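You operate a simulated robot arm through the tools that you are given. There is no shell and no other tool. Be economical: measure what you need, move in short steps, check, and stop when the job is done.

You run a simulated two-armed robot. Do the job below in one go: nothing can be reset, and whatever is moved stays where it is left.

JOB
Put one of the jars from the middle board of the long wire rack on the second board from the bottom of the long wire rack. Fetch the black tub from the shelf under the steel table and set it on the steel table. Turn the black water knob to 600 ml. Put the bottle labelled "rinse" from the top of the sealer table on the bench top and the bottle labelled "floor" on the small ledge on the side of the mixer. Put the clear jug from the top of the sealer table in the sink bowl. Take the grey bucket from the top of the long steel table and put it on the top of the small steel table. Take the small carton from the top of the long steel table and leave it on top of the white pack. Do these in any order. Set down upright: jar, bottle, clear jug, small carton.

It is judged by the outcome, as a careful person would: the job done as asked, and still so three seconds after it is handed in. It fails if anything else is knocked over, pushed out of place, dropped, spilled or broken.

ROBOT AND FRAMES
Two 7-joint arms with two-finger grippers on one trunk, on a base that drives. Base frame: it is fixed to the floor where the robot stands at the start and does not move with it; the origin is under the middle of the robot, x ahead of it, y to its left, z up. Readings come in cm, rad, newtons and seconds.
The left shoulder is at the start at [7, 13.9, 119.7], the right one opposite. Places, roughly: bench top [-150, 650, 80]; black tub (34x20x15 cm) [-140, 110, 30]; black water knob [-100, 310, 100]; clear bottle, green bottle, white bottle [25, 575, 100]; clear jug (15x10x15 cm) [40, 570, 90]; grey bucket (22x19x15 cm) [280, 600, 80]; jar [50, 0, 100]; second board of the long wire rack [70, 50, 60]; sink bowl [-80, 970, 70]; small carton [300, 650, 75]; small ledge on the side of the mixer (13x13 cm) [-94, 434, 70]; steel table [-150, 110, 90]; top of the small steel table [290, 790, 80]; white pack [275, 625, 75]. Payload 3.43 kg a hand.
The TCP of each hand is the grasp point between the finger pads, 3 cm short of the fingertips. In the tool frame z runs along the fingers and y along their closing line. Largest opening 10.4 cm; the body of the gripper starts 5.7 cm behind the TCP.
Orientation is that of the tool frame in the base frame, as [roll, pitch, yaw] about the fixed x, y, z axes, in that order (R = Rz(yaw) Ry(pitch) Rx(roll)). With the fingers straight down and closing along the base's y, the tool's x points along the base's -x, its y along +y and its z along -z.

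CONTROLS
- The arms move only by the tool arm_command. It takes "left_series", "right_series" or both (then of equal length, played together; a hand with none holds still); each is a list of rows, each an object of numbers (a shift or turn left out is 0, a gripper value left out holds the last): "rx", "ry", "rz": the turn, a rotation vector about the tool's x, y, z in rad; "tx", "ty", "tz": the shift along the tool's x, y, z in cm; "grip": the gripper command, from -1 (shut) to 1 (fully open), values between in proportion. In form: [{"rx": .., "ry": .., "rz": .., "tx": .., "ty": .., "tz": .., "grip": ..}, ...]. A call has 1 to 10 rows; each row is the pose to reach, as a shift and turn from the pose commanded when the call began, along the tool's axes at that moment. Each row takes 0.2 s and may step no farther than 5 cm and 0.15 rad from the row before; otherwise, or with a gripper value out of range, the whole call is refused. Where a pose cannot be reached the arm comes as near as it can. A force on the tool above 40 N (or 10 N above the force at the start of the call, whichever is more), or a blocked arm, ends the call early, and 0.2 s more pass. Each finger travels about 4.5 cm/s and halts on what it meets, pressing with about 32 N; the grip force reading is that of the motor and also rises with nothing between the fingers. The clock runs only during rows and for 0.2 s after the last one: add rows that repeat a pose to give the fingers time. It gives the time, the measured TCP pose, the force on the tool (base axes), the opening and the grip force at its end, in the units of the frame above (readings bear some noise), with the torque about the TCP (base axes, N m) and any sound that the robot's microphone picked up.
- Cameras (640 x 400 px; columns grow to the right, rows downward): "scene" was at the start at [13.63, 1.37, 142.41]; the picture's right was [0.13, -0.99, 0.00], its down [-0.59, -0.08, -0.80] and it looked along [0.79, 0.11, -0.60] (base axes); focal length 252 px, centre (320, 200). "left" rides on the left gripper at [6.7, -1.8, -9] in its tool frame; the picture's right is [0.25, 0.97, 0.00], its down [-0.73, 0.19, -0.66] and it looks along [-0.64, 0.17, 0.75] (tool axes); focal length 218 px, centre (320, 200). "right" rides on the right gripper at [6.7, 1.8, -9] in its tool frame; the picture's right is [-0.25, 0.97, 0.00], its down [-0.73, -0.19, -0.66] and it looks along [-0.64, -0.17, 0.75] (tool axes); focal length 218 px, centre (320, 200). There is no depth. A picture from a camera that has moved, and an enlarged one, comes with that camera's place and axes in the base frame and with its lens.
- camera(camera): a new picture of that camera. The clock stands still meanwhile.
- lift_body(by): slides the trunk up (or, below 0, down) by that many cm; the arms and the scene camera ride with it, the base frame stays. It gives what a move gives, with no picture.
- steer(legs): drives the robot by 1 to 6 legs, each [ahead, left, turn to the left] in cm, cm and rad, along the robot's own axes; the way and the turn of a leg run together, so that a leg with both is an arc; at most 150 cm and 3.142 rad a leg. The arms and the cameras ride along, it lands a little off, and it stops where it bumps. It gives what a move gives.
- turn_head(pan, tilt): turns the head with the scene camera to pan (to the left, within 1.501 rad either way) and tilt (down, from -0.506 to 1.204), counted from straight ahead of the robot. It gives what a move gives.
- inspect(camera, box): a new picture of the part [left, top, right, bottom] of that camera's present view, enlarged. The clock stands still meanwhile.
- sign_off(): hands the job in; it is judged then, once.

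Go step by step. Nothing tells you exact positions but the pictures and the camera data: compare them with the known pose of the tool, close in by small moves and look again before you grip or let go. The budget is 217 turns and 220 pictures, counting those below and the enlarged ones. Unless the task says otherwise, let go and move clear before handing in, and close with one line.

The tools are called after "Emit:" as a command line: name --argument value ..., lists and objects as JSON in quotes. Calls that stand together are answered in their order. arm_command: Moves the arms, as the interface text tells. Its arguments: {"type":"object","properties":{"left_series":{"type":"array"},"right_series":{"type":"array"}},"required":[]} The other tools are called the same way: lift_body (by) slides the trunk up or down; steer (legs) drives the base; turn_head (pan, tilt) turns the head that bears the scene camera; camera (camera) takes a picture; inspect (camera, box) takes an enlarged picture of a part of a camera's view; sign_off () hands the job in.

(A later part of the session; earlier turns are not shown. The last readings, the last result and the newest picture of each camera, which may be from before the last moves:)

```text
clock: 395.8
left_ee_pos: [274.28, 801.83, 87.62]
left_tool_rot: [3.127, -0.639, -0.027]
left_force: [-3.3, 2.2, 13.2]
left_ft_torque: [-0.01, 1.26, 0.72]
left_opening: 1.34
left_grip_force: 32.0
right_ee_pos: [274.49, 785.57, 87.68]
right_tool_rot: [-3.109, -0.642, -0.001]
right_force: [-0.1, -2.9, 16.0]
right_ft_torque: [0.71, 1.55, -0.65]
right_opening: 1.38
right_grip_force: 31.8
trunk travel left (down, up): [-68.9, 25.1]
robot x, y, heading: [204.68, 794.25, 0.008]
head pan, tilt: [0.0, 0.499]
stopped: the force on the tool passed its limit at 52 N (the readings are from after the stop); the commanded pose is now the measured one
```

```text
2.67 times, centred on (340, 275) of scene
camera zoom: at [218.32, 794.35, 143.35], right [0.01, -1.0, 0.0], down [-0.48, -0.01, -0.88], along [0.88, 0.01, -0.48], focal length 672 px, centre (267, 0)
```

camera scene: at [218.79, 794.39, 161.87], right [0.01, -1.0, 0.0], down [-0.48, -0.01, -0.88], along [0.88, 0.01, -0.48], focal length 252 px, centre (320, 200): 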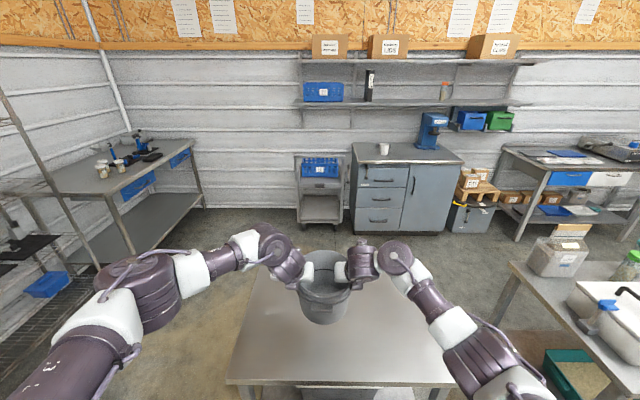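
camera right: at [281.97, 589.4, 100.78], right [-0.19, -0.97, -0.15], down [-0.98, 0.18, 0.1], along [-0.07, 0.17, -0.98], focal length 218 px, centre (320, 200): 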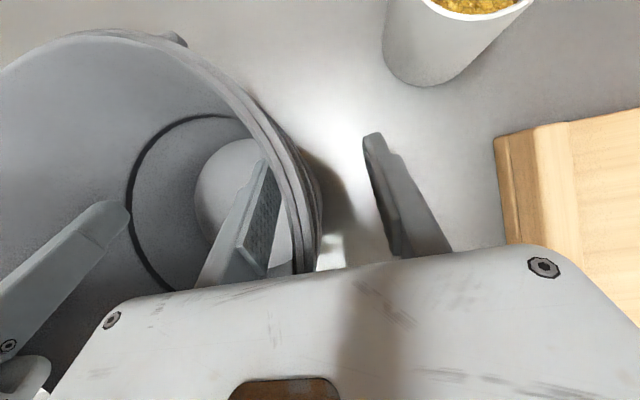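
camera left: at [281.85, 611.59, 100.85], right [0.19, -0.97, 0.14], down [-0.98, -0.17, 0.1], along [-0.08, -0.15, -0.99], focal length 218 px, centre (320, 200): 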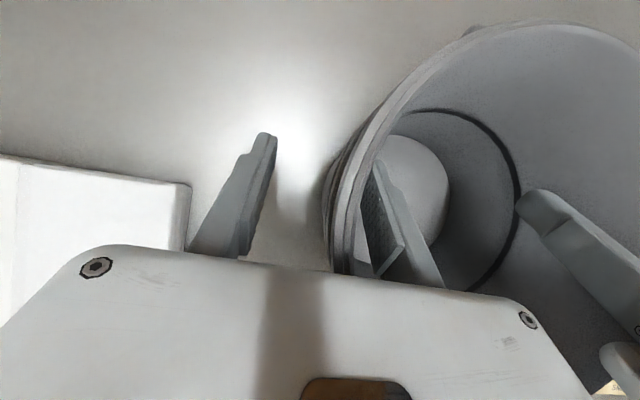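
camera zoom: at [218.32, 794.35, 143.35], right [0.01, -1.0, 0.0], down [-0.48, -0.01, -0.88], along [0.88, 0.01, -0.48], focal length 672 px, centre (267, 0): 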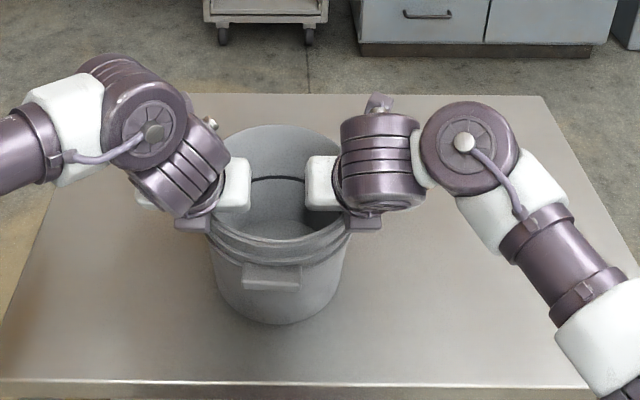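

Contact with the table. I relieve the pressure, open both hands and rise clear.

Emit:
lift_body --by 0.6

Emit:
arm_command --left_series '[{"grip": -0.5}, {"grip": 0}, {"grip": 0}, {"grip": 0}]' --right_series '[{"grip": -0.5}, {"grip": 0}, {"grip": 0}, {"grip": 0}]'

Emit:
lift_body --by 16

Emit:
steer --legs '[[-15, 0, 0]]'

Emit:
camera --camera "scene"

```text
clock: 396.4
left_ee_pos: [274.44, 801.85, 87.53]
left_tool_rot: [3.132, -0.63, -0.033]
left_force: [-0.5, 0.1, -5.1]
left_ft_torque: [0.35, -0.46, 0.92]
left_opening: 1.32
left_grip_force: 31.9
right_ee_pos: [274.6, 785.58, 87.59]
right_tool_rot: [-3.112, -0.632, 0.011]
right_force: [0.5, 0.8, 4.1]
right_ft_torque: [0.41, 0.46, -0.91]
right_opening: 1.39
right_grip_force: 32.4
trunk travel left (down, up): [-69.5, 24.5]
robot x, y, heading: [204.73, 794.05, 0.016]
head pan, tilt: [0.0, 0.499]
```

```text
clock: 397.4
left_ee_pos: [274.51, 801.95, 87.71]
left_tool_rot: [3.13, -0.632, -0.03]
left_force: [0.6, 0.5, -0.7]
left_ft_torque: [0.0, 0.03, 0.01]
left_opening: 5.2
left_grip_force: 0.1
right_ee_pos: [274.73, 785.59, 87.86]
right_tool_rot: [-3.112, -0.636, 0.009]
right_force: [-0.2, -0.3, -0.5]
right_ft_torque: [0.03, 0.0, 0.02]
right_opening: 5.21
right_grip_force: 0.0
trunk travel left (down, up): [-69.5, 24.5]
robot x, y, heading: [204.47, 794.42, 0.014]
head pan, tilt: [0.0, 0.499]
```

```text
clock: 399.2
left_ee_pos: [274.48, 801.84, 103.83]
left_tool_rot: [3.129, -0.633, -0.03]
left_force: [-0.1, 1.1, -0.4]
left_ft_torque: [-0.03, 0.0, -0.05]
left_opening: 5.21
left_grip_force: 0.1
right_ee_pos: [274.57, 785.59, 103.75]
right_tool_rot: [-3.111, -0.633, 0.008]
right_force: [0.1, 0.1, 0.3]
right_ft_torque: [-0.01, 0.0, -0.04]
right_opening: 5.2
right_grip_force: 0.1
trunk travel left (down, up): [-85.5, 8.5]
robot x, y, heading: [204.4, 793.83, 0.01]
head pan, tilt: [0.0, 0.499]
```

```text
clock: 400.6
left_ee_pos: [259.73, 801.77, 103.73]
left_tool_rot: [3.13, -0.629, -0.033]
left_force: [-0.5, 0.1, -0.2]
left_ft_torque: [0.03, -0.01, -0.01]
left_opening: 5.19
left_grip_force: 0.1
right_ee_pos: [259.77, 785.32, 103.55]
right_tool_rot: [-3.11, -0.632, 0.008]
right_force: [0.1, -0.5, 0.0]
right_ft_torque: [-0.01, 0.0, 0.01]
right_opening: 5.2
right_grip_force: 0.1
trunk travel left (down, up): [-85.5, 8.5]
robot x, y, heading: [189.82, 793.82, 0.016]
head pan, tilt: [0.0, 0.499]
```

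```text
61 pictures are left
camera scene: at [204.12, 794.14, 159.9], right [0.01, -1.0, 0.0], down [-0.48, -0.01, -0.88], along [0.88, 0.01, -0.48], focal length 252 px, centre (320, 200)
```

scene: 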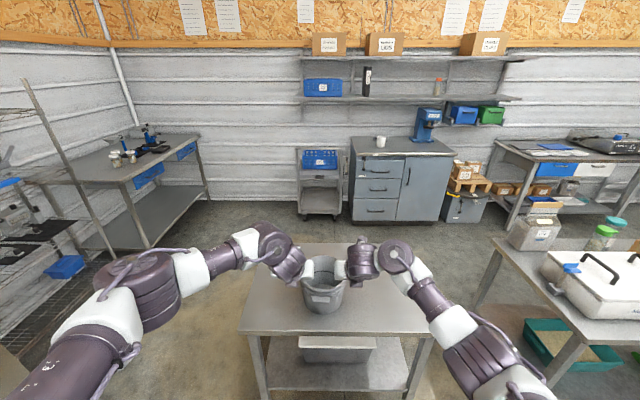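

The bucket stands on the small table. Now the carton: too wide for one hand frontally, so I'll squeeze it between the two closed hands. I raise, slide back along the lane to y≈645 and look.

Emit:
lift_body --by 8

Emit:
steer --legs '[[0, -147, 0]]'

Emit:
arm_command --left_series '[{"ry": 0.09, "ty": -1, "grip": -1}, {"ry": 0.17, "ty": -2, "grip": -1}, {"ry": 0.17, "ty": -2.5, "grip": -1}, {"ry": 0.17, "ty": -2.5, "grip": -1}]' --right_series '[{"ry": 0.09, "ty": 1, "grip": -1}, {"ry": 0.17, "ty": 2, "grip": -1}, {"ry": 0.17, "ty": 2.5, "grip": -1}, {"ry": 0.17, "ty": 2.5, "grip": -1}]'

Emit:
camera --camera "scene"

Emit:
camera --camera "left"

Emit:
camera --camera "right"

```text
clock: 401.7
left_ee_pos: [259.61, 801.46, 111.82]
left_tool_rot: [3.129, -0.634, -0.031]
left_force: [-0.1, -0.2, -0.8]
left_ft_torque: [0.01, -0.01, 0.01]
left_opening: 5.22
left_grip_force: 0.1
right_ee_pos: [259.65, 785.41, 111.67]
right_tool_rot: [-3.112, -0.633, 0.008]
right_force: [-0.5, -0.1, -0.7]
right_ft_torque: [0.01, -0.01, -0.04]
right_opening: 5.2
right_grip_force: 0.1
trunk travel left (down, up): [-93.5, 0.5]
robot x, y, heading: [189.62, 793.61, 0.012]
head pan, tilt: [0.0, 0.499]
```

```text
clock: 409.0
left_ee_pos: [262.28, 655.78, 111.84]
left_tool_rot: [3.129, -0.634, -0.019]
left_force: [0.2, 1.4, -0.2]
left_ft_torque: [0.02, 0.01, -0.03]
left_opening: 5.18
left_grip_force: 0.0
right_ee_pos: [262.62, 639.41, 111.79]
right_tool_rot: [-3.111, -0.634, 0.02]
right_force: [-0.6, -0.3, 0.6]
right_ft_torque: [-0.01, -0.01, -0.02]
right_opening: 5.21
right_grip_force: 0.1
trunk travel left (down, up): [-93.5, 0.5]
robot x, y, heading: [192.47, 646.54, 0.027]
head pan, tilt: [0.0, 0.499]
```

```text
clock: 410.0
left_ee_pos: [262.38, 658.12, 111.81]
left_tool_rot: [3.128, -0.802, -0.015]
left_force: [0.1, 0.3, -0.9]
left_ft_torque: [-0.03, 0.0, -0.02]
left_opening: 0.01
left_grip_force: 31.7
right_ee_pos: [262.72, 636.91, 111.82]
right_tool_rot: [-3.107, -0.803, 0.013]
right_force: [0.3, -0.2, -0.5]
right_ft_torque: [0.03, 0.01, 0.0]
right_opening: 0.01
right_grip_force: 31.9
trunk travel left (down, up): [-93.5, 0.5]
robot x, y, heading: [192.85, 646.99, 0.024]
head pan, tilt: [0.0, 0.499]
```

```text
60 pictures are left
camera scene: at [206.72, 647.49, 167.94], right [0.03, -1.0, 0.0], down [-0.48, -0.01, -0.88], along [0.88, 0.02, -0.48], focal length 252 px, centre (320, 200)
```

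scene: 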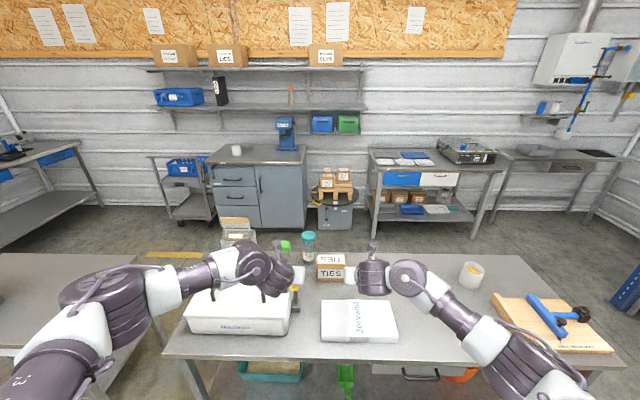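

```text
59 pictures are left
camera left: at [260.72, 660.11, 122.87], right [0.15, -0.97, 0.19], down [-0.98, -0.17, -0.07], along [0.1, -0.18, -0.98], focal length 218 px, centre (320, 200)
```

left: 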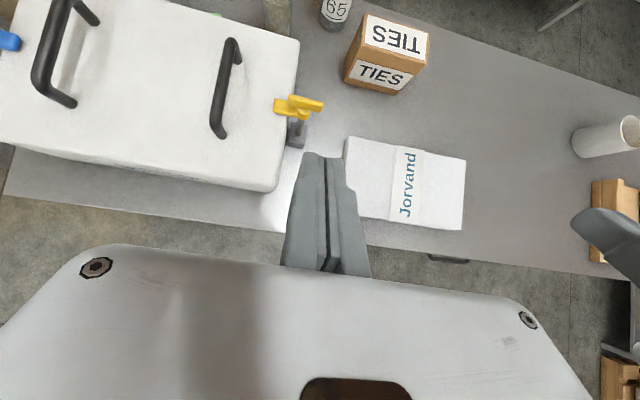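

```text
58 pictures are left
camera right: at [260.94, 634.8, 122.75], right [-0.14, -0.97, -0.21], down [-0.99, 0.15, -0.07], along [0.1, 0.19, -0.98], focal length 218 px, centre (320, 200)
```

right: 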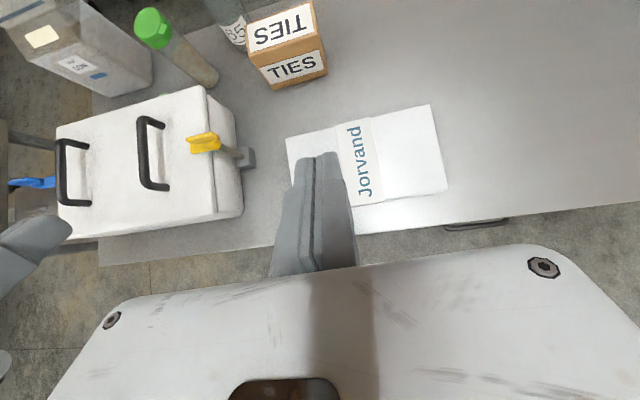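

Emit:
inspect --camera "left" --box '[280, 0, 450, 130]'

Emit:
inspect --camera "right" --box '[190, 0, 360, 130]'

```text
3.08 times, centred on (365, 65) of left
camera zoom: at [260.72, 660.11, 122.87], right [0.15, -0.97, 0.19], down [-0.98, -0.17, -0.07], along [0.1, -0.18, -0.98], focal length 672 px, centre (182, 615)
```

zoom: 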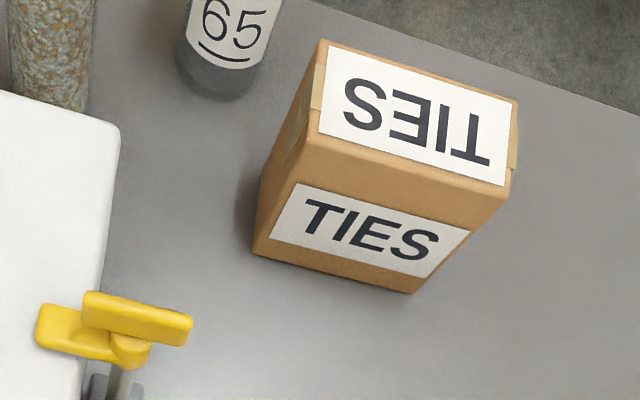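

```text
3.08 times, centred on (275, 65) of right
camera zoom: at [260.94, 634.8, 122.75], right [-0.14, -0.97, -0.21], down [-0.99, 0.15, -0.07], along [0.1, 0.19, -0.98], focal length 672 px, centre (458, 615)
```

zoom: 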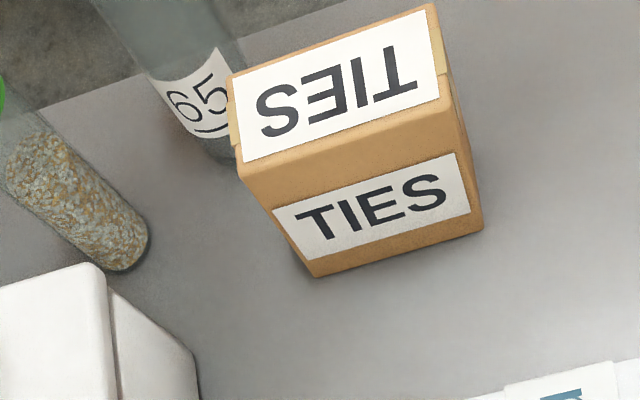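

Carton measured: x 292.3–299, y 638–650.9, z 78–88.3; pack centre [271.3, 634.5], top ≈81. I raise the hands relative to the trunk, lower the trunk for reach, and drive closer.

Emit:
arm_command --left_series '[{"tx": 3.3, "tz": -3.2}, {"tx": 6.6, "tz": -6.4}, {"tx": 9.9, "tz": -9.6}, {"tx": 13.2, "tz": -12.8}]' --right_series '[{"tx": 3.3, "tz": -3.2}, {"tx": 6.6, "tz": -6.4}, {"tx": 9.9, "tz": -9.6}, {"tx": 13.2, "tz": -12.8}]'

Emit:
lift_body --by -30

Emit:
steer --legs '[[20, 0, -0.02]]'

Emit:
camera --camera "scene"

```text
clock: 411.0
left_ee_pos: [262.09, 658.24, 130.55]
left_tool_rot: [3.127, -0.805, -0.018]
left_force: [0.0, 0.6, -0.4]
left_ft_torque: [0.0, 0.0, -0.03]
left_opening: 0.01
left_grip_force: 32.2
right_ee_pos: [262.45, 636.39, 130.11]
right_tool_rot: [-3.108, -0.806, 0.013]
right_force: [-0.5, 0.1, 0.0]
right_ft_torque: [-0.01, -0.03, -0.02]
right_opening: 0.01
right_grip_force: 31.8
trunk travel left (down, up): [-93.5, 0.5]
robot x, y, heading: [192.59, 646.85, 0.022]
head pan, tilt: [0.0, 0.499]
```

```text
clock: 414.0
left_ee_pos: [262.28, 658.26, 100.11]
left_tool_rot: [3.127, -0.803, -0.015]
left_force: [-0.7, -0.1, -0.7]
left_ft_torque: [0.0, 0.01, 0.0]
left_opening: 0.0
left_grip_force: 32.1
right_ee_pos: [262.65, 636.47, 100.06]
right_tool_rot: [-3.107, -0.804, 0.013]
right_force: [-0.5, -0.6, 0.4]
right_ft_torque: [-0.03, 0.0, 0.02]
right_opening: 0.0
right_grip_force: 32.5
trunk travel left (down, up): [-63.5, 30.5]
robot x, y, heading: [192.75, 647.08, 0.025]
head pan, tilt: [0.0, 0.499]
```

```text
clock: 415.6
left_ee_pos: [282.49, 657.08, 100.24]
left_tool_rot: [3.126, -0.802, -0.04]
left_force: [-0.5, -0.9, 0.3]
left_ft_torque: [-0.04, 0.01, 0.01]
left_opening: 0.0
left_grip_force: 32.2
right_ee_pos: [282.26, 635.11, 100.09]
right_tool_rot: [-3.108, -0.805, -0.007]
right_force: [0.2, 0.4, 0.3]
right_ft_torque: [0.0, 0.01, 0.03]
right_opening: 0.02
right_grip_force: 31.9
trunk travel left (down, up): [-63.5, 30.5]
robot x, y, heading: [212.6, 647.03, -0.004]
head pan, tilt: [0.0, 0.499]
```

```text
55 pictures are left
camera scene: at [226.57, 647.46, 137.95], right [0.0, -1.0, 0.0], down [-0.48, 0.0, -0.88], along [0.88, 0.0, -0.48], focal length 252 px, centre (320, 200)
```

scene: 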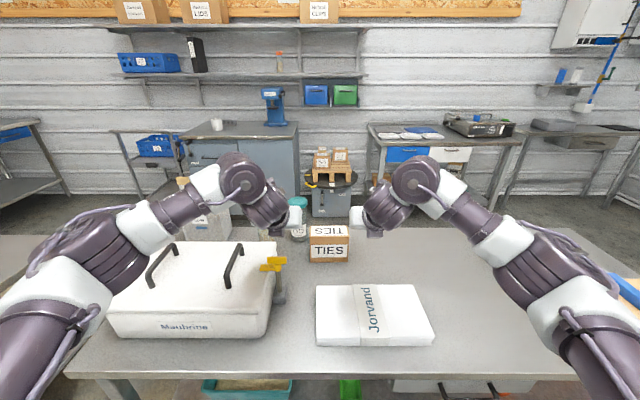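

I extend both hands 11 cm to either side of the carton (above it), then check before lowering.

Emit:
arm_command --left_series '[{"tx": 2.6, "tz": 2.6, "ty": 1}, {"tx": 5.2, "tz": 5.3, "ty": 2}, {"tx": 7.8, "tz": 8, "ty": 3}, {"tx": 8, "tz": 8.2, "ty": 3.2}]' --right_series '[{"tx": 2.6, "tz": 2.6}, {"tx": 5.2, "tz": 5.3}, {"tx": 7.8, "tz": 8}, {"tx": 8, "tz": 8.2}]'

Emit:
lift_body --by -7

Emit:
camera --camera "left"

Emit:
camera --camera "right"

```text
clock: 416.6
left_ee_pos: [293.73, 653.19, 100.34]
left_tool_rot: [3.128, -0.804, -0.042]
left_force: [-0.5, 0.1, 0.5]
left_ft_torque: [0.03, 0.0, 0.01]
left_opening: 0.0
left_grip_force: 32.1
right_ee_pos: [293.68, 635.47, 100.21]
right_tool_rot: [-3.108, -0.806, -0.007]
right_force: [-0.6, -0.7, 0.6]
right_ft_torque: [0.02, 0.01, -0.01]
right_opening: 0.0
right_grip_force: 31.8
trunk travel left (down, up): [-63.5, 30.5]
robot x, y, heading: [212.19, 647.32, -0.001]
head pan, tilt: [0.0, 0.499]
```

```text
clock: 417.7
left_ee_pos: [293.68, 653.34, 93.24]
left_tool_rot: [3.129, -0.803, -0.037]
left_force: [-1.1, -0.2, 0.3]
left_ft_torque: [-0.01, 0.03, 0.02]
left_opening: 0.0
left_grip_force: 31.3
right_ee_pos: [293.66, 635.41, 93.26]
right_tool_rot: [-3.106, -0.805, -0.009]
right_force: [-0.6, 0.0, -0.8]
right_ft_torque: [0.02, -0.01, 0.01]
right_opening: 0.01
right_grip_force: 32.1
trunk travel left (down, up): [-56.5, 37.5]
robot x, y, heading: [212.2, 646.89, 0.009]
head pan, tilt: [0.0, 0.499]
```

```text
54 pictures are left
camera left: at [292.14, 655.24, 104.33], right [0.13, -0.97, 0.19], down [-0.99, -0.14, -0.07], along [0.09, -0.18, -0.98], focal length 218 px, centre (320, 200)
```

left: 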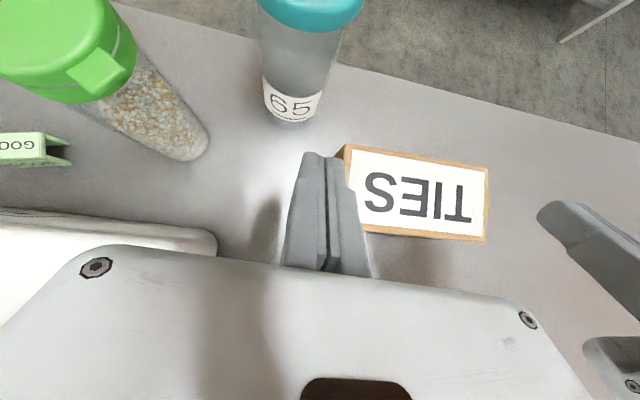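

```text
53 pictures are left
camera right: at [291.85, 633.29, 104.25], right [-0.16, -0.97, -0.21], down [-0.98, 0.18, -0.07], along [0.1, 0.19, -0.98], focal length 218 px, centre (320, 200)
```

right: 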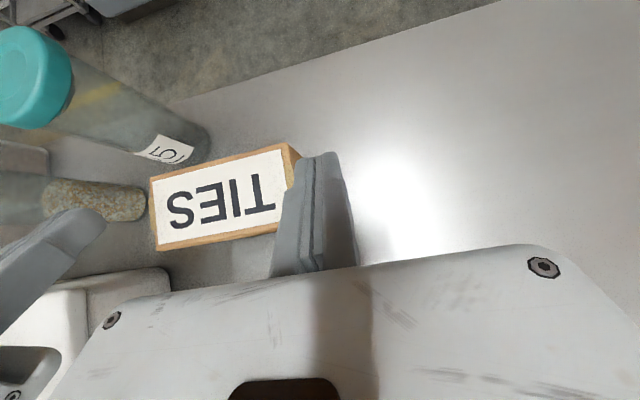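

Gaps of ~1.5 cm on both sides. I lower both hands beside the carton.

Emit:
arm_command --left_series '[{"tx": -1.2, "tz": 1.8}, {"tx": -2.5, "tz": 3.2}, {"tx": -3.8, "tz": 4.6}, {"tx": -5.2, "tz": 6.1}]' --right_series '[{"tx": -1.2, "tz": 1.8}, {"tx": -2.5, "tz": 3.2}, {"tx": -3.8, "tz": 4.6}, {"tx": -5.2, "tz": 6.1}]'

Emit:
camera --camera "left"

Emit:
camera --camera "right"

Emit:
inspect --camera "scene" --box '[240, 150, 420, 290]'

```text
clock: 418.7
left_ee_pos: [294.47, 653.16, 85.14]
left_tool_rot: [3.127, -0.8, -0.038]
left_force: [-0.2, -0.3, 0.8]
left_ft_torque: [-0.02, -0.04, 0.04]
left_opening: 0.0
left_grip_force: 31.9
right_ee_pos: [294.59, 635.55, 85.1]
right_tool_rot: [-3.107, -0.805, -0.009]
right_force: [0.4, -0.4, -0.4]
right_ft_torque: [-0.02, 0.0, 0.02]
right_opening: 0.01
right_grip_force: 32.5
trunk travel left (down, up): [-56.5, 37.5]
robot x, y, heading: [212.58, 647.34, 0.001]
head pan, tilt: [0.0, 0.499]
```

```text
52 pictures are left
camera left: at [292.96, 655.16, 96.21], right [0.13, -0.97, 0.19], down [-0.99, -0.14, -0.07], along [0.09, -0.18, -0.98], focal length 218 px, centre (320, 200)
```

left: 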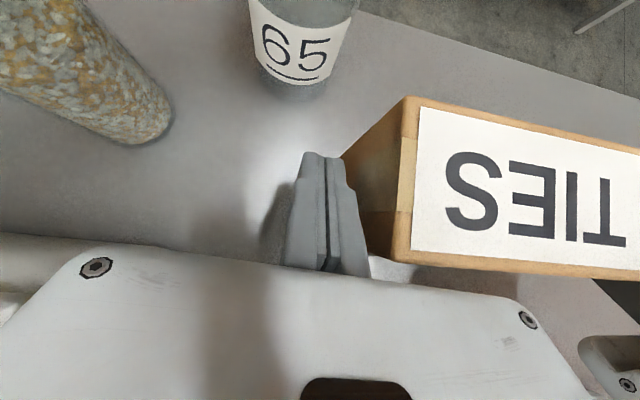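

```text
51 pictures are left
camera right: at [292.7, 633.53, 96.13], right [-0.16, -0.97, -0.21], down [-0.98, 0.18, -0.07], along [0.1, 0.19, -0.98], focal length 218 px, centre (320, 200)
```

right: 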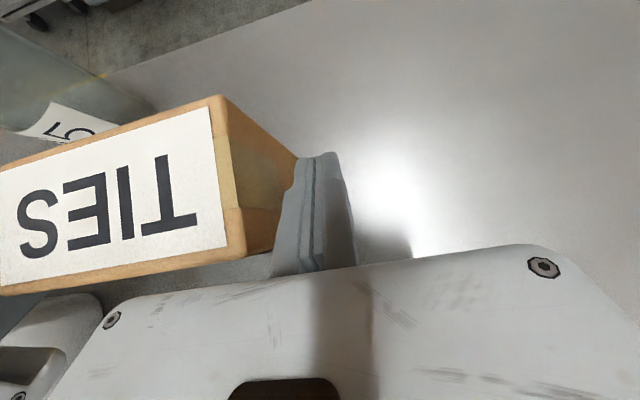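

```text
2.86 times, centred on (330, 220) of scene
camera zoom: at [226.71, 647.45, 130.93], right [0.0, -1.0, 0.0], down [-0.48, 0.0, -0.88], along [0.88, 0.0, -0.48], focal length 720 px, centre (291, 143)
```

zoom: 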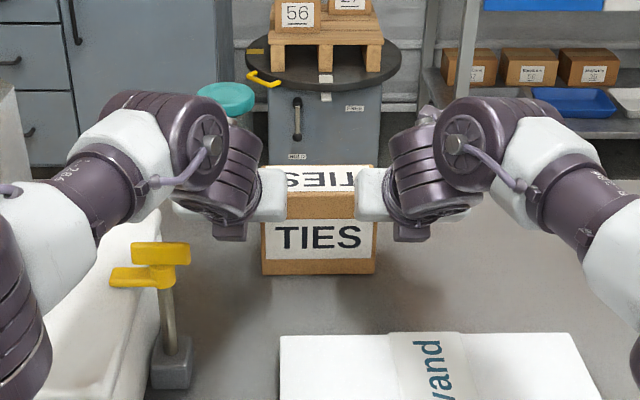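

Both fingers are beside the carton. I squeeze gradually and read the force.

Emit:
arm_command --left_series '[{"ty": 0.6}, {"ty": 1.1}, {"ty": 1.4}, {"ty": 1.6}]' --right_series '[{"ty": -0.7}, {"ty": -1.3}, {"ty": -1.6}, {"ty": -1.8}]'

```text
clock: 419.7
left_ee_pos: [294.54, 652.28, 85.19]
left_tool_rot: [3.135, -0.804, -0.032]
left_force: [4.1, 33.5, 0.4]
left_ft_torque: [-0.49, 0.07, -0.05]
left_opening: 0.0
left_grip_force: 32.2
right_ee_pos: [294.38, 636.63, 85.16]
right_tool_rot: [-3.115, -0.802, -0.014]
right_force: [-4.5, -35.7, 2.2]
right_ft_torque: [0.27, -0.03, 0.71]
right_opening: 0.0
right_grip_force: 32.3
trunk travel left (down, up): [-56.5, 37.5]
robot x, y, heading: [212.16, 647.36, 0.002]
head pan, tilt: [0.0, 0.499]
```

Squeezing with ~34 N. I lift 1.5 cm and look.

Emit:
lift_body --by 1.5

Emit:
inspect --camera "scene" --box '[240, 150, 420, 290]'

Emit:
camera --camera "left"

```text
clock: 420.3
left_ee_pos: [294.62, 652.18, 86.73]
left_tool_rot: [3.132, -0.804, -0.03]
left_force: [4.5, 34.6, -0.6]
left_ft_torque: [-0.47, 0.07, -0.06]
left_opening: 0.0
left_grip_force: 31.7
right_ee_pos: [294.42, 636.72, 86.72]
right_tool_rot: [-3.114, -0.802, -0.016]
right_force: [-4.0, -35.7, -2.5]
right_ft_torque: [0.25, -0.06, 0.65]
right_opening: 0.0
right_grip_force: 32.0
trunk travel left (down, up): [-58.0, 36.0]
robot x, y, heading: [212.7, 647.34, 0.006]
head pan, tilt: [0.0, 0.499]
```

```text
2.86 times, centred on (330, 220) of scene
camera zoom: at [226.66, 647.46, 132.44], right [0.0, -1.0, 0.0], down [-0.48, 0.0, -0.88], along [0.88, 0.0, -0.48], focal length 720 px, centre (291, 143)
```

zoom: 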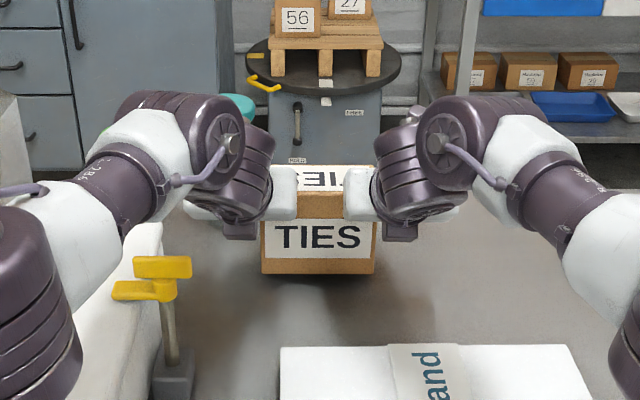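

```text
48 pictures are left
camera left: at [293.02, 654.19, 97.82], right [0.14, -0.97, 0.19], down [-0.99, -0.16, -0.07], along [0.09, -0.18, -0.98], focal length 218 px, centre (320, 200)
```

left: 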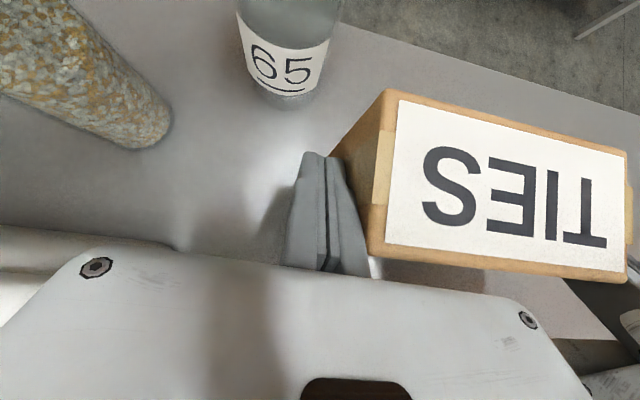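

The carton is up (≈0.3 kg). I lift 5 more, shift 10 right, then back 24 over the pack.

Emit:
lift_body --by 5

Emit:
steer --legs '[[0, -10, 0]]'

Emit:
steer --legs '[[-12, 0, 0], [-12, 0, 0]]'

Emit:
camera --camera "scene"

Emit:
camera --camera "left"

Emit:
camera --camera "right"

```text
clock: 421.2
left_ee_pos: [294.58, 652.23, 91.61]
left_tool_rot: [3.134, -0.803, -0.028]
left_force: [4.4, 34.4, 0.4]
left_ft_torque: [-0.52, 0.04, -0.07]
left_opening: 0.0
left_grip_force: 32.0
right_ee_pos: [294.71, 636.55, 91.58]
right_tool_rot: [-3.112, -0.802, -0.017]
right_force: [-3.3, -34.8, -3.4]
right_ft_torque: [0.21, -0.02, 0.62]
right_opening: 0.01
right_grip_force: 31.6
trunk travel left (down, up): [-63.0, 31.0]
robot x, y, heading: [212.7, 647.29, 0.002]
head pan, tilt: [0.0, 0.499]
```

```text
clock: 422.4
left_ee_pos: [294.72, 642.32, 91.79]
left_tool_rot: [3.132, -0.802, -0.028]
left_force: [2.7, 36.0, -0.1]
left_ft_torque: [-0.43, 0.02, -0.11]
left_opening: 0.04
left_grip_force: 31.7
right_ee_pos: [294.67, 626.81, 91.79]
right_tool_rot: [-3.113, -0.805, -0.018]
right_force: [-2.7, -36.1, -2.4]
right_ft_torque: [0.23, -0.05, 0.63]
right_opening: 0.0
right_grip_force: 32.3
trunk travel left (down, up): [-63.0, 31.0]
robot x, y, heading: [212.35, 637.58, 0.008]
head pan, tilt: [0.0, 0.499]
```

```text
clock: 424.5
left_ee_pos: [270.58, 642.27, 91.72]
left_tool_rot: [3.134, -0.804, -0.028]
left_force: [0.3, 0.6, 0.3]
left_ft_torque: [0.02, -0.01, 0.0]
left_opening: 0.02
left_grip_force: 32.0
right_ee_pos: [270.56, 626.7, 91.65]
right_tool_rot: [-3.111, -0.805, -0.017]
right_force: [0.0, -0.6, 0.4]
right_ft_torque: [-0.01, -0.01, -0.02]
right_opening: 0.01
right_grip_force: 31.8
trunk travel left (down, up): [-63.0, 31.0]
robot x, y, heading: [188.46, 637.37, 0.003]
head pan, tilt: [0.0, 0.499]
```

```text
47 pictures are left
camera scene: at [202.7, 637.35, 137.43], right [0.0, -1.0, 0.0], down [-0.48, 0.0, -0.88], along [0.88, 0.0, -0.48], focal length 252 px, centre (320, 200)
```

scene: 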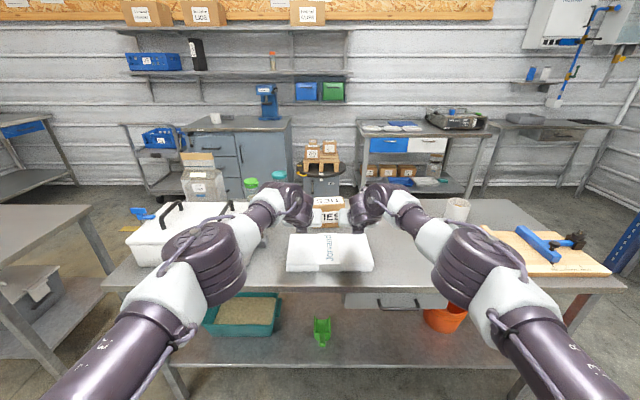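

```text
46 pictures are left
camera left: at [269.05, 644.16, 102.77], right [0.14, -0.97, 0.19], down [-0.99, -0.16, -0.07], along [0.09, -0.18, -0.98], focal length 218 px, centre (320, 200)
```

left: 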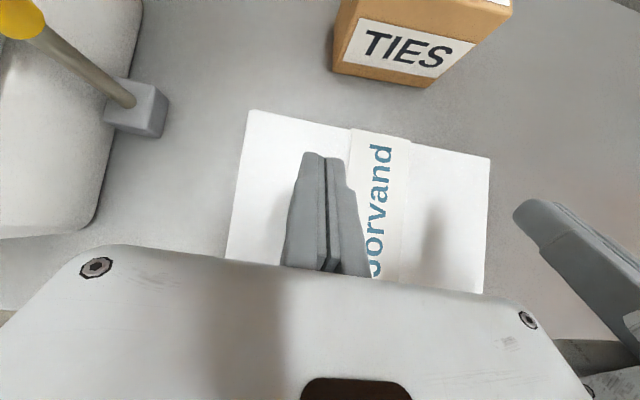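

```text
45 pictures are left
camera right: at [268.75, 624.65, 102.7], right [-0.17, -0.96, -0.2], down [-0.98, 0.19, -0.07], along [0.1, 0.19, -0.98], focal length 218 px, centre (320, 200)
```

right: 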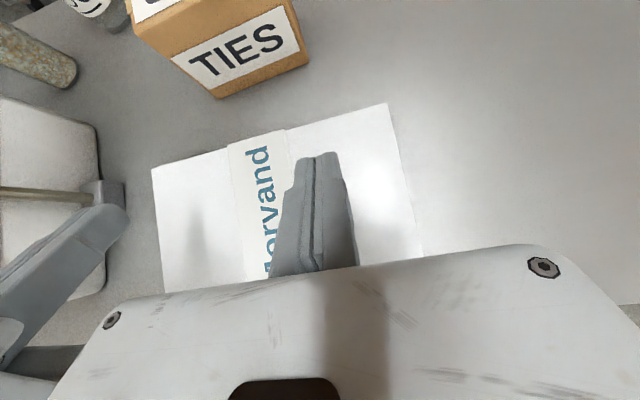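

The carton slipped out on the way back (my fingers were wedging it forward) but landed upright behind the pack at x 287.5–294.2, y 627.5–640.3. I retry with fingers toed-in and reaching past its rear edge so they cage it.

Emit:
lift_body --by 4

Emit:
arm_command --left_series '[{"ty": -0.5, "rx": -0.04, "rz": 0.039}, {"ty": -0.9, "rx": -0.08, "rz": 0.078}, {"ty": -0.9, "rx": -0.08, "rz": 0.078}]' --right_series '[{"ty": 1, "rx": 0.056, "rz": -0.055}, {"ty": 2, "rx": 0.112, "rz": -0.109}, {"ty": 2, "rx": 0.112, "rz": -0.109}]'

Emit:
steer --legs '[[22.8, 0, 0]]'

Emit:
camera --camera "left"

Emit:
camera --camera "right"

```text
clock: 425.3
left_ee_pos: [270.57, 642.1, 95.62]
left_tool_rot: [3.132, -0.802, -0.029]
left_force: [-0.5, 0.3, -0.3]
left_ft_torque: [0.03, 0.05, 0.01]
left_opening: 0.04
left_grip_force: 31.6
right_ee_pos: [270.65, 626.67, 95.72]
right_tool_rot: [-3.112, -0.802, -0.015]
right_force: [0.1, -0.9, -0.8]
right_ft_torque: [-0.01, 0.01, 0.0]
right_opening: 0.0
right_grip_force: 31.9
trunk travel left (down, up): [-67.0, 27.0]
robot x, y, heading: [188.31, 637.46, 0.0]
head pan, tilt: [0.0, 0.499]
```

```text
clock: 426.1
left_ee_pos: [270.69, 643.19, 95.75]
left_tool_rot: [3.135, -0.803, -0.142]
left_force: [-0.1, -0.6, -0.8]
left_ft_torque: [0.02, -0.01, -0.01]
left_opening: 0.01
left_grip_force: 31.8
right_ee_pos: [270.67, 624.75, 95.66]
right_tool_rot: [-3.113, -0.809, 0.141]
right_force: [0.8, 0.1, -0.6]
right_ft_torque: [0.0, 0.03, -0.01]
right_opening: 0.0
right_grip_force: 32.2
trunk travel left (down, up): [-67.0, 27.0]
robot x, y, heading: [188.83, 637.37, 0.006]
head pan, tilt: [0.0, 0.499]
```

```text
clock: 427.8
left_ee_pos: [293.04, 643.15, 95.69]
left_tool_rot: [3.134, -0.807, -0.142]
left_force: [0.1, -0.1, 0.1]
left_ft_torque: [0.01, 0.0, -0.01]
left_opening: 0.02
left_grip_force: 32.1
right_ee_pos: [293.01, 624.98, 95.79]
right_tool_rot: [-3.114, -0.808, 0.142]
right_force: [-0.6, 0.4, -1.1]
right_ft_torque: [-0.02, 0.0, 0.01]
right_opening: 0.0
right_grip_force: 32.0
trunk travel left (down, up): [-67.0, 27.0]
robot x, y, heading: [210.97, 637.31, 0.013]
head pan, tilt: [0.0, 0.499]
```

```text
44 pictures are left
camera left: at [291.6, 645.3, 106.85], right [0.03, -0.98, 0.19], down [-1.0, -0.05, -0.07], along [0.08, -0.18, -0.98], focal length 218 px, centre (320, 200)
```

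left: 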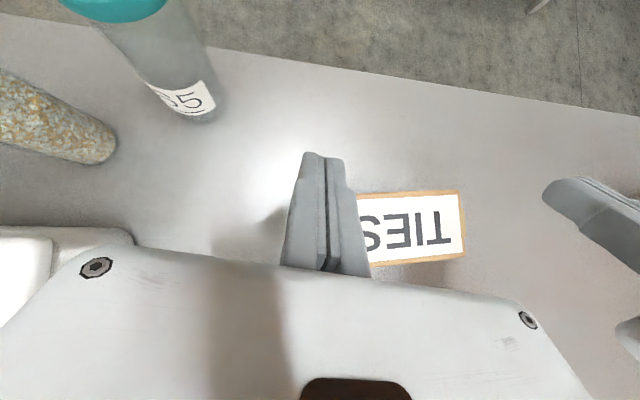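

```text
43 pictures are left
camera right: at [291.42, 622.5, 106.74], right [-0.02, -0.98, -0.2], down [-1.0, 0.03, -0.07], along [0.07, 0.2, -0.98], focal length 218 px, centre (320, 200)
```

right: 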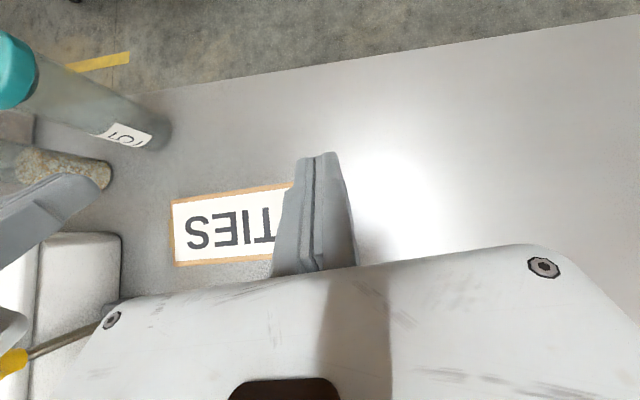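

Carton is slightly yawed; gaps ~1 cm each side. I lower to TCP z≈86.8 (so the palms clear its top) and look.

Emit:
lift_body --by -8.9

Emit:
camera --camera "left"

Emit:
camera --camera "right"

```text
clock: 429.1
left_ee_pos: [292.97, 643.21, 86.88]
left_tool_rot: [3.135, -0.805, -0.14]
left_force: [0.0, -0.6, -0.1]
left_ft_torque: [-0.01, -0.01, 0.01]
left_opening: 0.03
left_grip_force: 32.2
right_ee_pos: [292.97, 624.71, 86.77]
right_tool_rot: [-3.114, -0.809, 0.141]
right_force: [0.1, 0.3, 1.3]
right_ft_torque: [0.01, 0.0, 0.0]
right_opening: 0.01
right_grip_force: 31.6
trunk travel left (down, up): [-58.1, 35.9]
robot x, y, heading: [210.59, 637.25, 0.0]
head pan, tilt: [0.0, 0.499]
```

```text
42 pictures are left
camera left: at [291.62, 645.3, 97.93], right [0.03, -0.98, 0.19], down [-1.0, -0.05, -0.07], along [0.08, -0.18, -0.98], focal length 218 px, centre (320, 200)
```

left: 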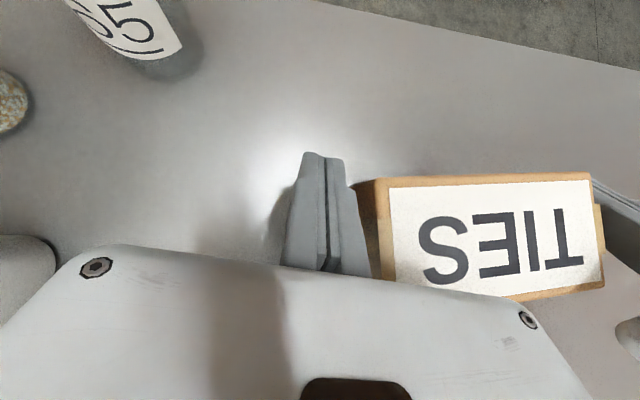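

```text
41 pictures are left
camera right: at [291.43, 622.5, 97.83], right [-0.02, -0.98, -0.2], down [-1.0, 0.03, -0.07], along [0.07, 0.2, -0.98], focal length 218 px, centre (320, 200)
```

right: 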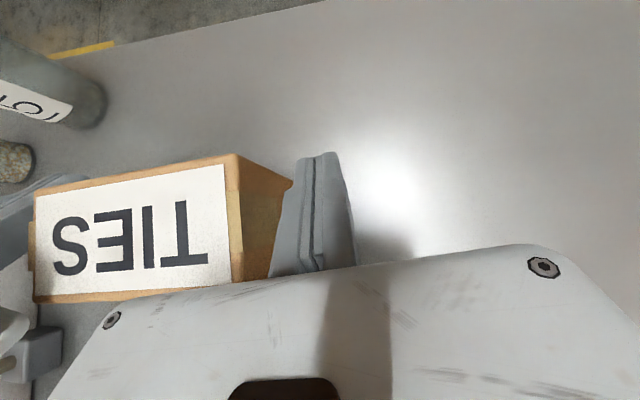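

Now the squeeze.

Emit:
arm_command --left_series '[{"ty": 0.4}, {"ty": 0.8}, {"ty": 1.1}, {"ty": 1.4}]' --right_series '[{"ty": -0.4}, {"ty": -0.8}, {"ty": -1.1}, {"ty": -1.4}]'

Emit:
camera --camera "left"

```text
clock: 430.1
left_ee_pos: [292.97, 641.83, 86.93]
left_tool_rot: [3.134, -0.804, -0.142]
left_force: [-0.3, 1.1, 0.0]
left_ft_torque: [0.01, -0.01, 0.0]
left_opening: 0.0
left_grip_force: 32.0
right_ee_pos: [292.8, 626.13, 86.7]
right_tool_rot: [-3.113, -0.807, 0.143]
right_force: [-0.7, -0.4, 0.2]
right_ft_torque: [0.01, 0.02, 0.02]
right_opening: 0.0
right_grip_force: 32.1
trunk travel left (down, up): [-58.1, 35.9]
robot x, y, heading: [210.84, 637.09, 0.003]
head pan, tilt: [0.0, 0.499]
```

```text
40 pictures are left
camera left: at [291.43, 643.94, 97.91], right [0.03, -0.98, 0.19], down [-1.0, -0.05, -0.07], along [0.08, -0.18, -0.98], focal length 218 px, centre (320, 200)
```

left: 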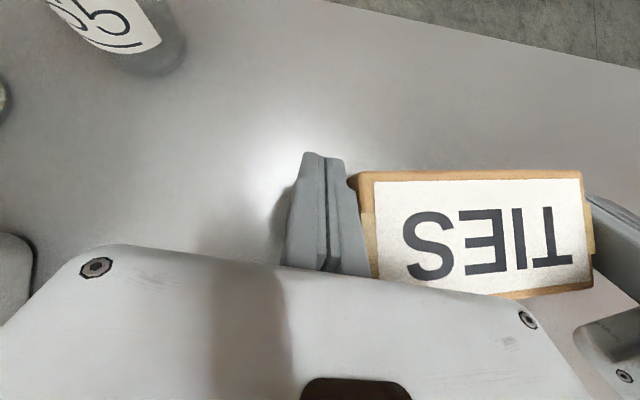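

Emit:
arm_command --left_series '[{"ty": 0.2}, {"ty": 0.4}, {"ty": 0.5}]' --right_series '[{"ty": -0.2}, {"ty": -0.4}, {"ty": -0.5}]'

```text
clock: 430.9
left_ee_pos: [292.82, 641.91, 86.88]
left_tool_rot: [3.139, -0.803, -0.138]
left_force: [-0.4, 23.8, 1.5]
left_ft_torque: [-0.43, -0.04, -0.03]
left_opening: 0.0
left_grip_force: 31.9
right_ee_pos: [292.75, 626.15, 86.78]
right_tool_rot: [-3.118, -0.806, 0.135]
right_force: [0.2, -23.5, -0.1]
right_ft_torque: [0.41, 0.02, 0.07]
right_opening: 0.01
right_grip_force: 32.0
trunk travel left (down, up): [-58.1, 35.9]
robot x, y, heading: [211.04, 637.51, -0.003]
head pan, tilt: [0.0, 0.499]
```

Emit:
arm_command --left_series '[{"ty": 0.1}, {"ty": 0.16}]' --right_series '[{"ty": -0.1}, {"ty": -0.16}]'

Emit:
lift_body --by 2

Emit:
camera --camera "left"

Emit:
inspect --camera "scene" --box '[240, 150, 420, 290]'

```text
clock: 431.4
left_ee_pos: [292.86, 641.86, 86.8]
left_tool_rot: [3.139, -0.802, -0.134]
left_force: [0.1, 30.7, 1.2]
left_ft_torque: [-0.52, 0.0, -0.05]
left_opening: 0.0
left_grip_force: 32.3
right_ee_pos: [292.7, 626.05, 86.65]
right_tool_rot: [-3.119, -0.809, 0.134]
right_force: [0.6, -31.8, 0.2]
right_ft_torque: [0.53, 0.04, 0.12]
right_opening: 0.01
right_grip_force: 31.7
trunk travel left (down, up): [-58.1, 35.9]
robot x, y, heading: [211.35, 637.47, 0.006]
head pan, tilt: [0.0, 0.499]
```

```text
clock: 432.1
left_ee_pos: [292.99, 641.78, 88.76]
left_tool_rot: [3.139, -0.805, -0.135]
left_force: [0.3, 31.0, -1.6]
left_ft_torque: [-0.5, 0.02, -0.03]
left_opening: 0.02
left_grip_force: 32.2
right_ee_pos: [292.89, 626.11, 88.58]
right_tool_rot: [-3.12, -0.806, 0.134]
right_force: [-0.7, -31.0, -0.6]
right_ft_torque: [0.56, -0.07, 0.08]
right_opening: 0.0
right_grip_force: 32.2
trunk travel left (down, up): [-60.1, 33.9]
robot x, y, heading: [211.0, 637.52, -0.001]
head pan, tilt: [0.0, 0.499]
```

```text
39 pictures are left
camera left: at [291.53, 643.82, 99.82], right [0.04, -0.98, 0.18], down [-1.0, -0.06, -0.07], along [0.08, -0.18, -0.98], focal length 218 px, centre (320, 200)
```

left: 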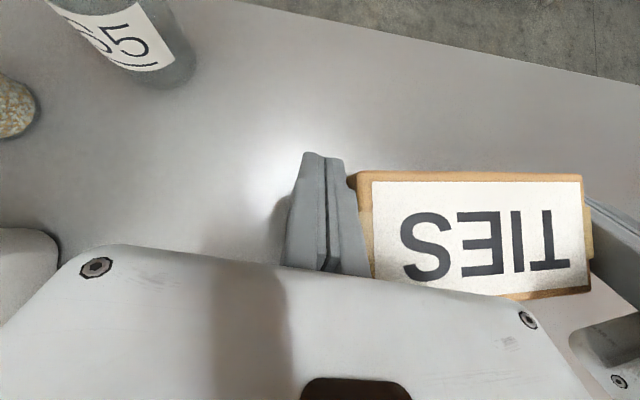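

```text
2.86 times, centred on (330, 220) of scene
camera zoom: at [225.14, 637.44, 134.53], right [0.0, -1.0, 0.0], down [-0.48, 0.0, -0.88], along [0.88, 0.0, -0.48], focal length 720 px, centre (291, 143)
```

zoom: 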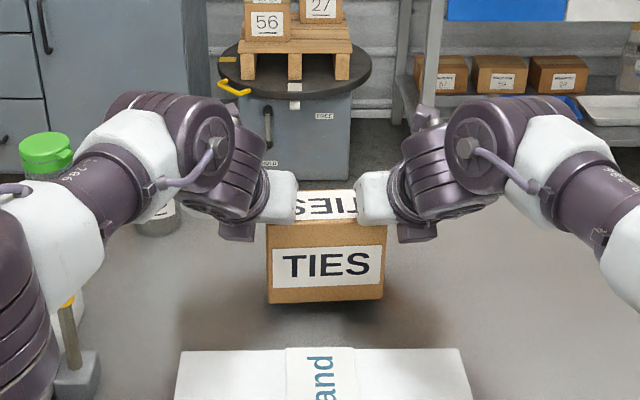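

Lifted again, level and better caged. I rise 3.4 cm and move back in short legs with checks.

Emit:
lift_body --by 3.4

Emit:
steer --legs '[[-3, 0, 0]]'

Emit:
steer --legs '[[-4, 0, 0]]'

Emit:
camera --camera "left"

```text
clock: 432.9
left_ee_pos: [292.96, 641.82, 92.08]
left_tool_rot: [3.138, -0.803, -0.133]
left_force: [0.4, 31.5, -1.3]
left_ft_torque: [-0.47, 0.0, -0.05]
left_opening: 0.01
left_grip_force: 32.2
right_ee_pos: [293.07, 626.15, 92.16]
right_tool_rot: [-3.117, -0.806, 0.135]
right_force: [-0.4, -31.2, -1.1]
right_ft_torque: [0.53, 0.0, 0.1]
right_opening: 0.02
right_grip_force: 32.4
trunk travel left (down, up): [-63.5, 30.5]
robot x, y, heading: [210.92, 637.38, 0.006]
head pan, tilt: [0.0, 0.499]
```

```text
clock: 433.7
left_ee_pos: [290.23, 641.79, 91.79]
left_tool_rot: [3.138, -0.8, -0.136]
left_force: [1.0, 32.0, -0.8]
left_ft_torque: [-0.5, -0.02, -0.05]
left_opening: 0.0
left_grip_force: 32.6
right_ee_pos: [290.17, 626.1, 91.91]
right_tool_rot: [-3.118, -0.802, 0.134]
right_force: [0.2, -32.1, -1.8]
right_ft_torque: [0.49, -0.02, 0.07]
right_opening: 0.02
right_grip_force: 32.1
trunk travel left (down, up): [-63.5, 30.5]
robot x, y, heading: [208.27, 637.29, 0.007]
head pan, tilt: [0.0, 0.499]
```

```text
clock: 434.6
left_ee_pos: [286.23, 641.77, 92.0]
left_tool_rot: [3.138, -0.798, -0.133]
left_force: [0.4, -0.3, -0.5]
left_ft_torque: [-0.04, 0.0, -0.02]
left_opening: 0.0
left_grip_force: 32.1
right_ee_pos: [286.12, 626.21, 91.9]
right_tool_rot: [-3.117, -0.803, 0.132]
right_force: [1.1, -0.7, 0.1]
right_ft_torque: [0.04, 0.01, 0.02]
right_opening: 0.0
right_grip_force: 31.9
trunk travel left (down, up): [-63.5, 30.5]
robot x, y, heading: [203.99, 636.97, 0.004]
head pan, tilt: [0.0, 0.499]
```

```text
37 pictures are left
camera left: at [284.81, 643.75, 103.0], right [0.04, -0.98, 0.18], down [-1.0, -0.06, -0.07], along [0.07, -0.18, -0.98], focal length 218 px, centre (320, 200)
```

left: 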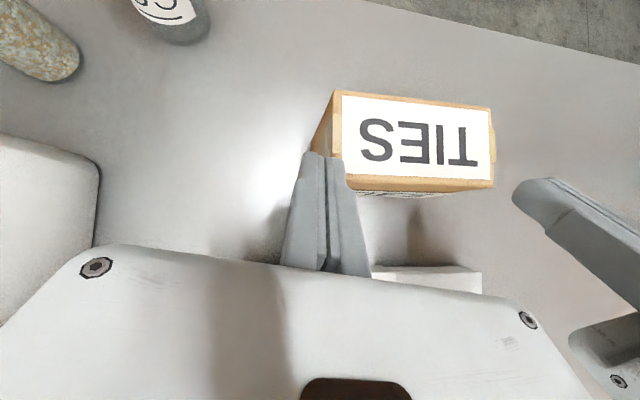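

It slipped again: the finger's wider step near the palm wedges the carton forward before the tips touch. It is still upright at x 287.7–294, y 627–640. I toe the hands in more (0.28 rad) so the tips bite behind, and will move back slowly with the arms.

Emit:
arm_command --left_series '[{"ty": -0.8, "rx": -0.05, "rz": 0.049}, {"ty": -1.6, "rx": -0.1, "rz": 0.098}, {"ty": -1.6, "rx": -0.1, "rz": 0.098}]' --right_series '[{"ty": 0.8, "rx": 0.05, "rz": -0.049}, {"ty": 1.6, "rx": 0.1, "rz": -0.098}, {"ty": 1.6, "rx": 0.1, "rz": -0.098}]'

Emit:
lift_body --by 2

Emit:
steer --legs '[[7, 0, 0]]'

Emit:
lift_body --by -7

Emit:
camera --camera "left"

Emit:
camera --camera "right"

```text
clock: 435.4
left_ee_pos: [286.23, 643.29, 92.18]
left_tool_rot: [3.139, -0.803, -0.275]
left_force: [-0.4, 0.3, -0.3]
left_ft_torque: [0.01, 0.0, -0.02]
left_opening: 0.0
left_grip_force: 31.8
right_ee_pos: [286.05, 624.6, 92.11]
right_tool_rot: [-3.119, -0.808, 0.277]
right_force: [0.5, -0.1, 0.2]
right_ft_torque: [0.02, 0.01, 0.01]
right_opening: 0.02
right_grip_force: 32.4
trunk travel left (down, up): [-63.5, 30.5]
robot x, y, heading: [203.98, 637.36, 0.001]
head pan, tilt: [0.0, 0.499]
```

```text
clock: 436.1
left_ee_pos: [286.24, 643.28, 94.17]
left_tool_rot: [3.14, -0.801, -0.275]
left_force: [0.8, -0.9, -0.2]
left_ft_torque: [0.0, -0.02, -0.03]
left_opening: 0.0
left_grip_force: 32.0
right_ee_pos: [286.3, 624.57, 94.07]
right_tool_rot: [-3.121, -0.808, 0.277]
right_force: [0.3, -0.9, 0.1]
right_ft_torque: [0.03, 0.01, 0.01]
right_opening: 0.0
right_grip_force: 31.8
trunk travel left (down, up): [-65.5, 28.5]
robot x, y, heading: [204.38, 637.03, -0.004]
head pan, tilt: [0.0, 0.499]
```

```text
clock: 437.1
left_ee_pos: [293.04, 643.47, 94.11]
left_tool_rot: [3.139, -0.805, -0.274]
left_force: [-0.1, -0.3, -1.0]
left_ft_torque: [0.01, 0.0, -0.01]
left_opening: 0.0
left_grip_force: 32.2
right_ee_pos: [293.0, 624.75, 94.14]
right_tool_rot: [-3.121, -0.811, 0.276]
right_force: [0.2, 0.5, 0.9]
right_ft_torque: [0.0, -0.02, 0.02]
right_opening: 0.0
right_grip_force: 32.1
trunk travel left (down, up): [-65.5, 28.5]
robot x, y, heading: [211.0, 637.37, 0.004]
head pan, tilt: [0.0, 0.499]
```

```text
clock: 438.2
left_ee_pos: [293.07, 643.34, 87.21]
left_tool_rot: [3.14, -0.804, -0.274]
left_force: [-0.9, -0.1, 0.5]
left_ft_torque: [0.01, 0.0, 0.05]
left_opening: 0.0
left_grip_force: 32.0
right_ee_pos: [292.92, 624.59, 86.92]
right_tool_rot: [-3.121, -0.808, 0.276]
right_force: [0.0, 0.2, 0.4]
right_ft_torque: [-0.01, -0.06, 0.02]
right_opening: 0.0
right_grip_force: 32.0
trunk travel left (down, up): [-58.5, 35.5]
robot x, y, heading: [210.94, 637.32, 0.002]
head pan, tilt: [0.0, 0.499]
```

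```text
36 pictures are left
camera left: at [291.93, 645.58, 98.26], right [-0.09, -0.98, 0.18], down [-0.99, 0.08, -0.07], along [0.05, -0.19, -0.98], focal length 218 px, centre (320, 200)
```

left: 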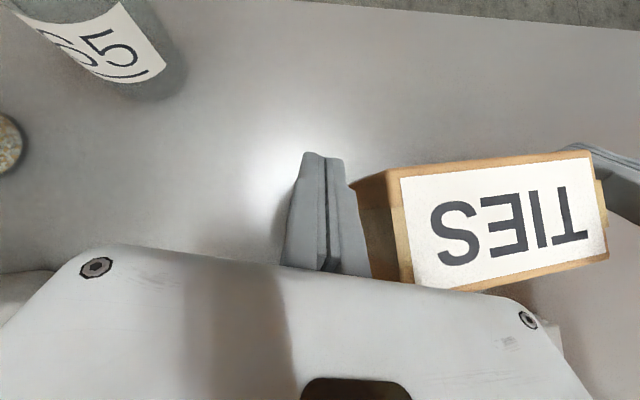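

```text
35 pictures are left
camera right: at [291.68, 622.25, 98.16], right [0.11, -0.97, -0.2], down [-0.99, -0.1, -0.07], along [0.05, 0.2, -0.98], focal length 218 px, centre (320, 200)
```

right: 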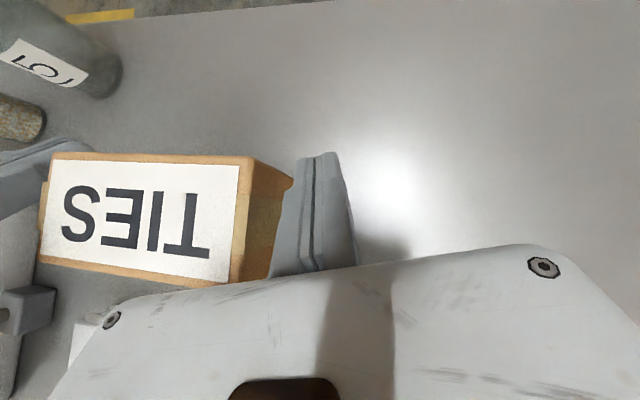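

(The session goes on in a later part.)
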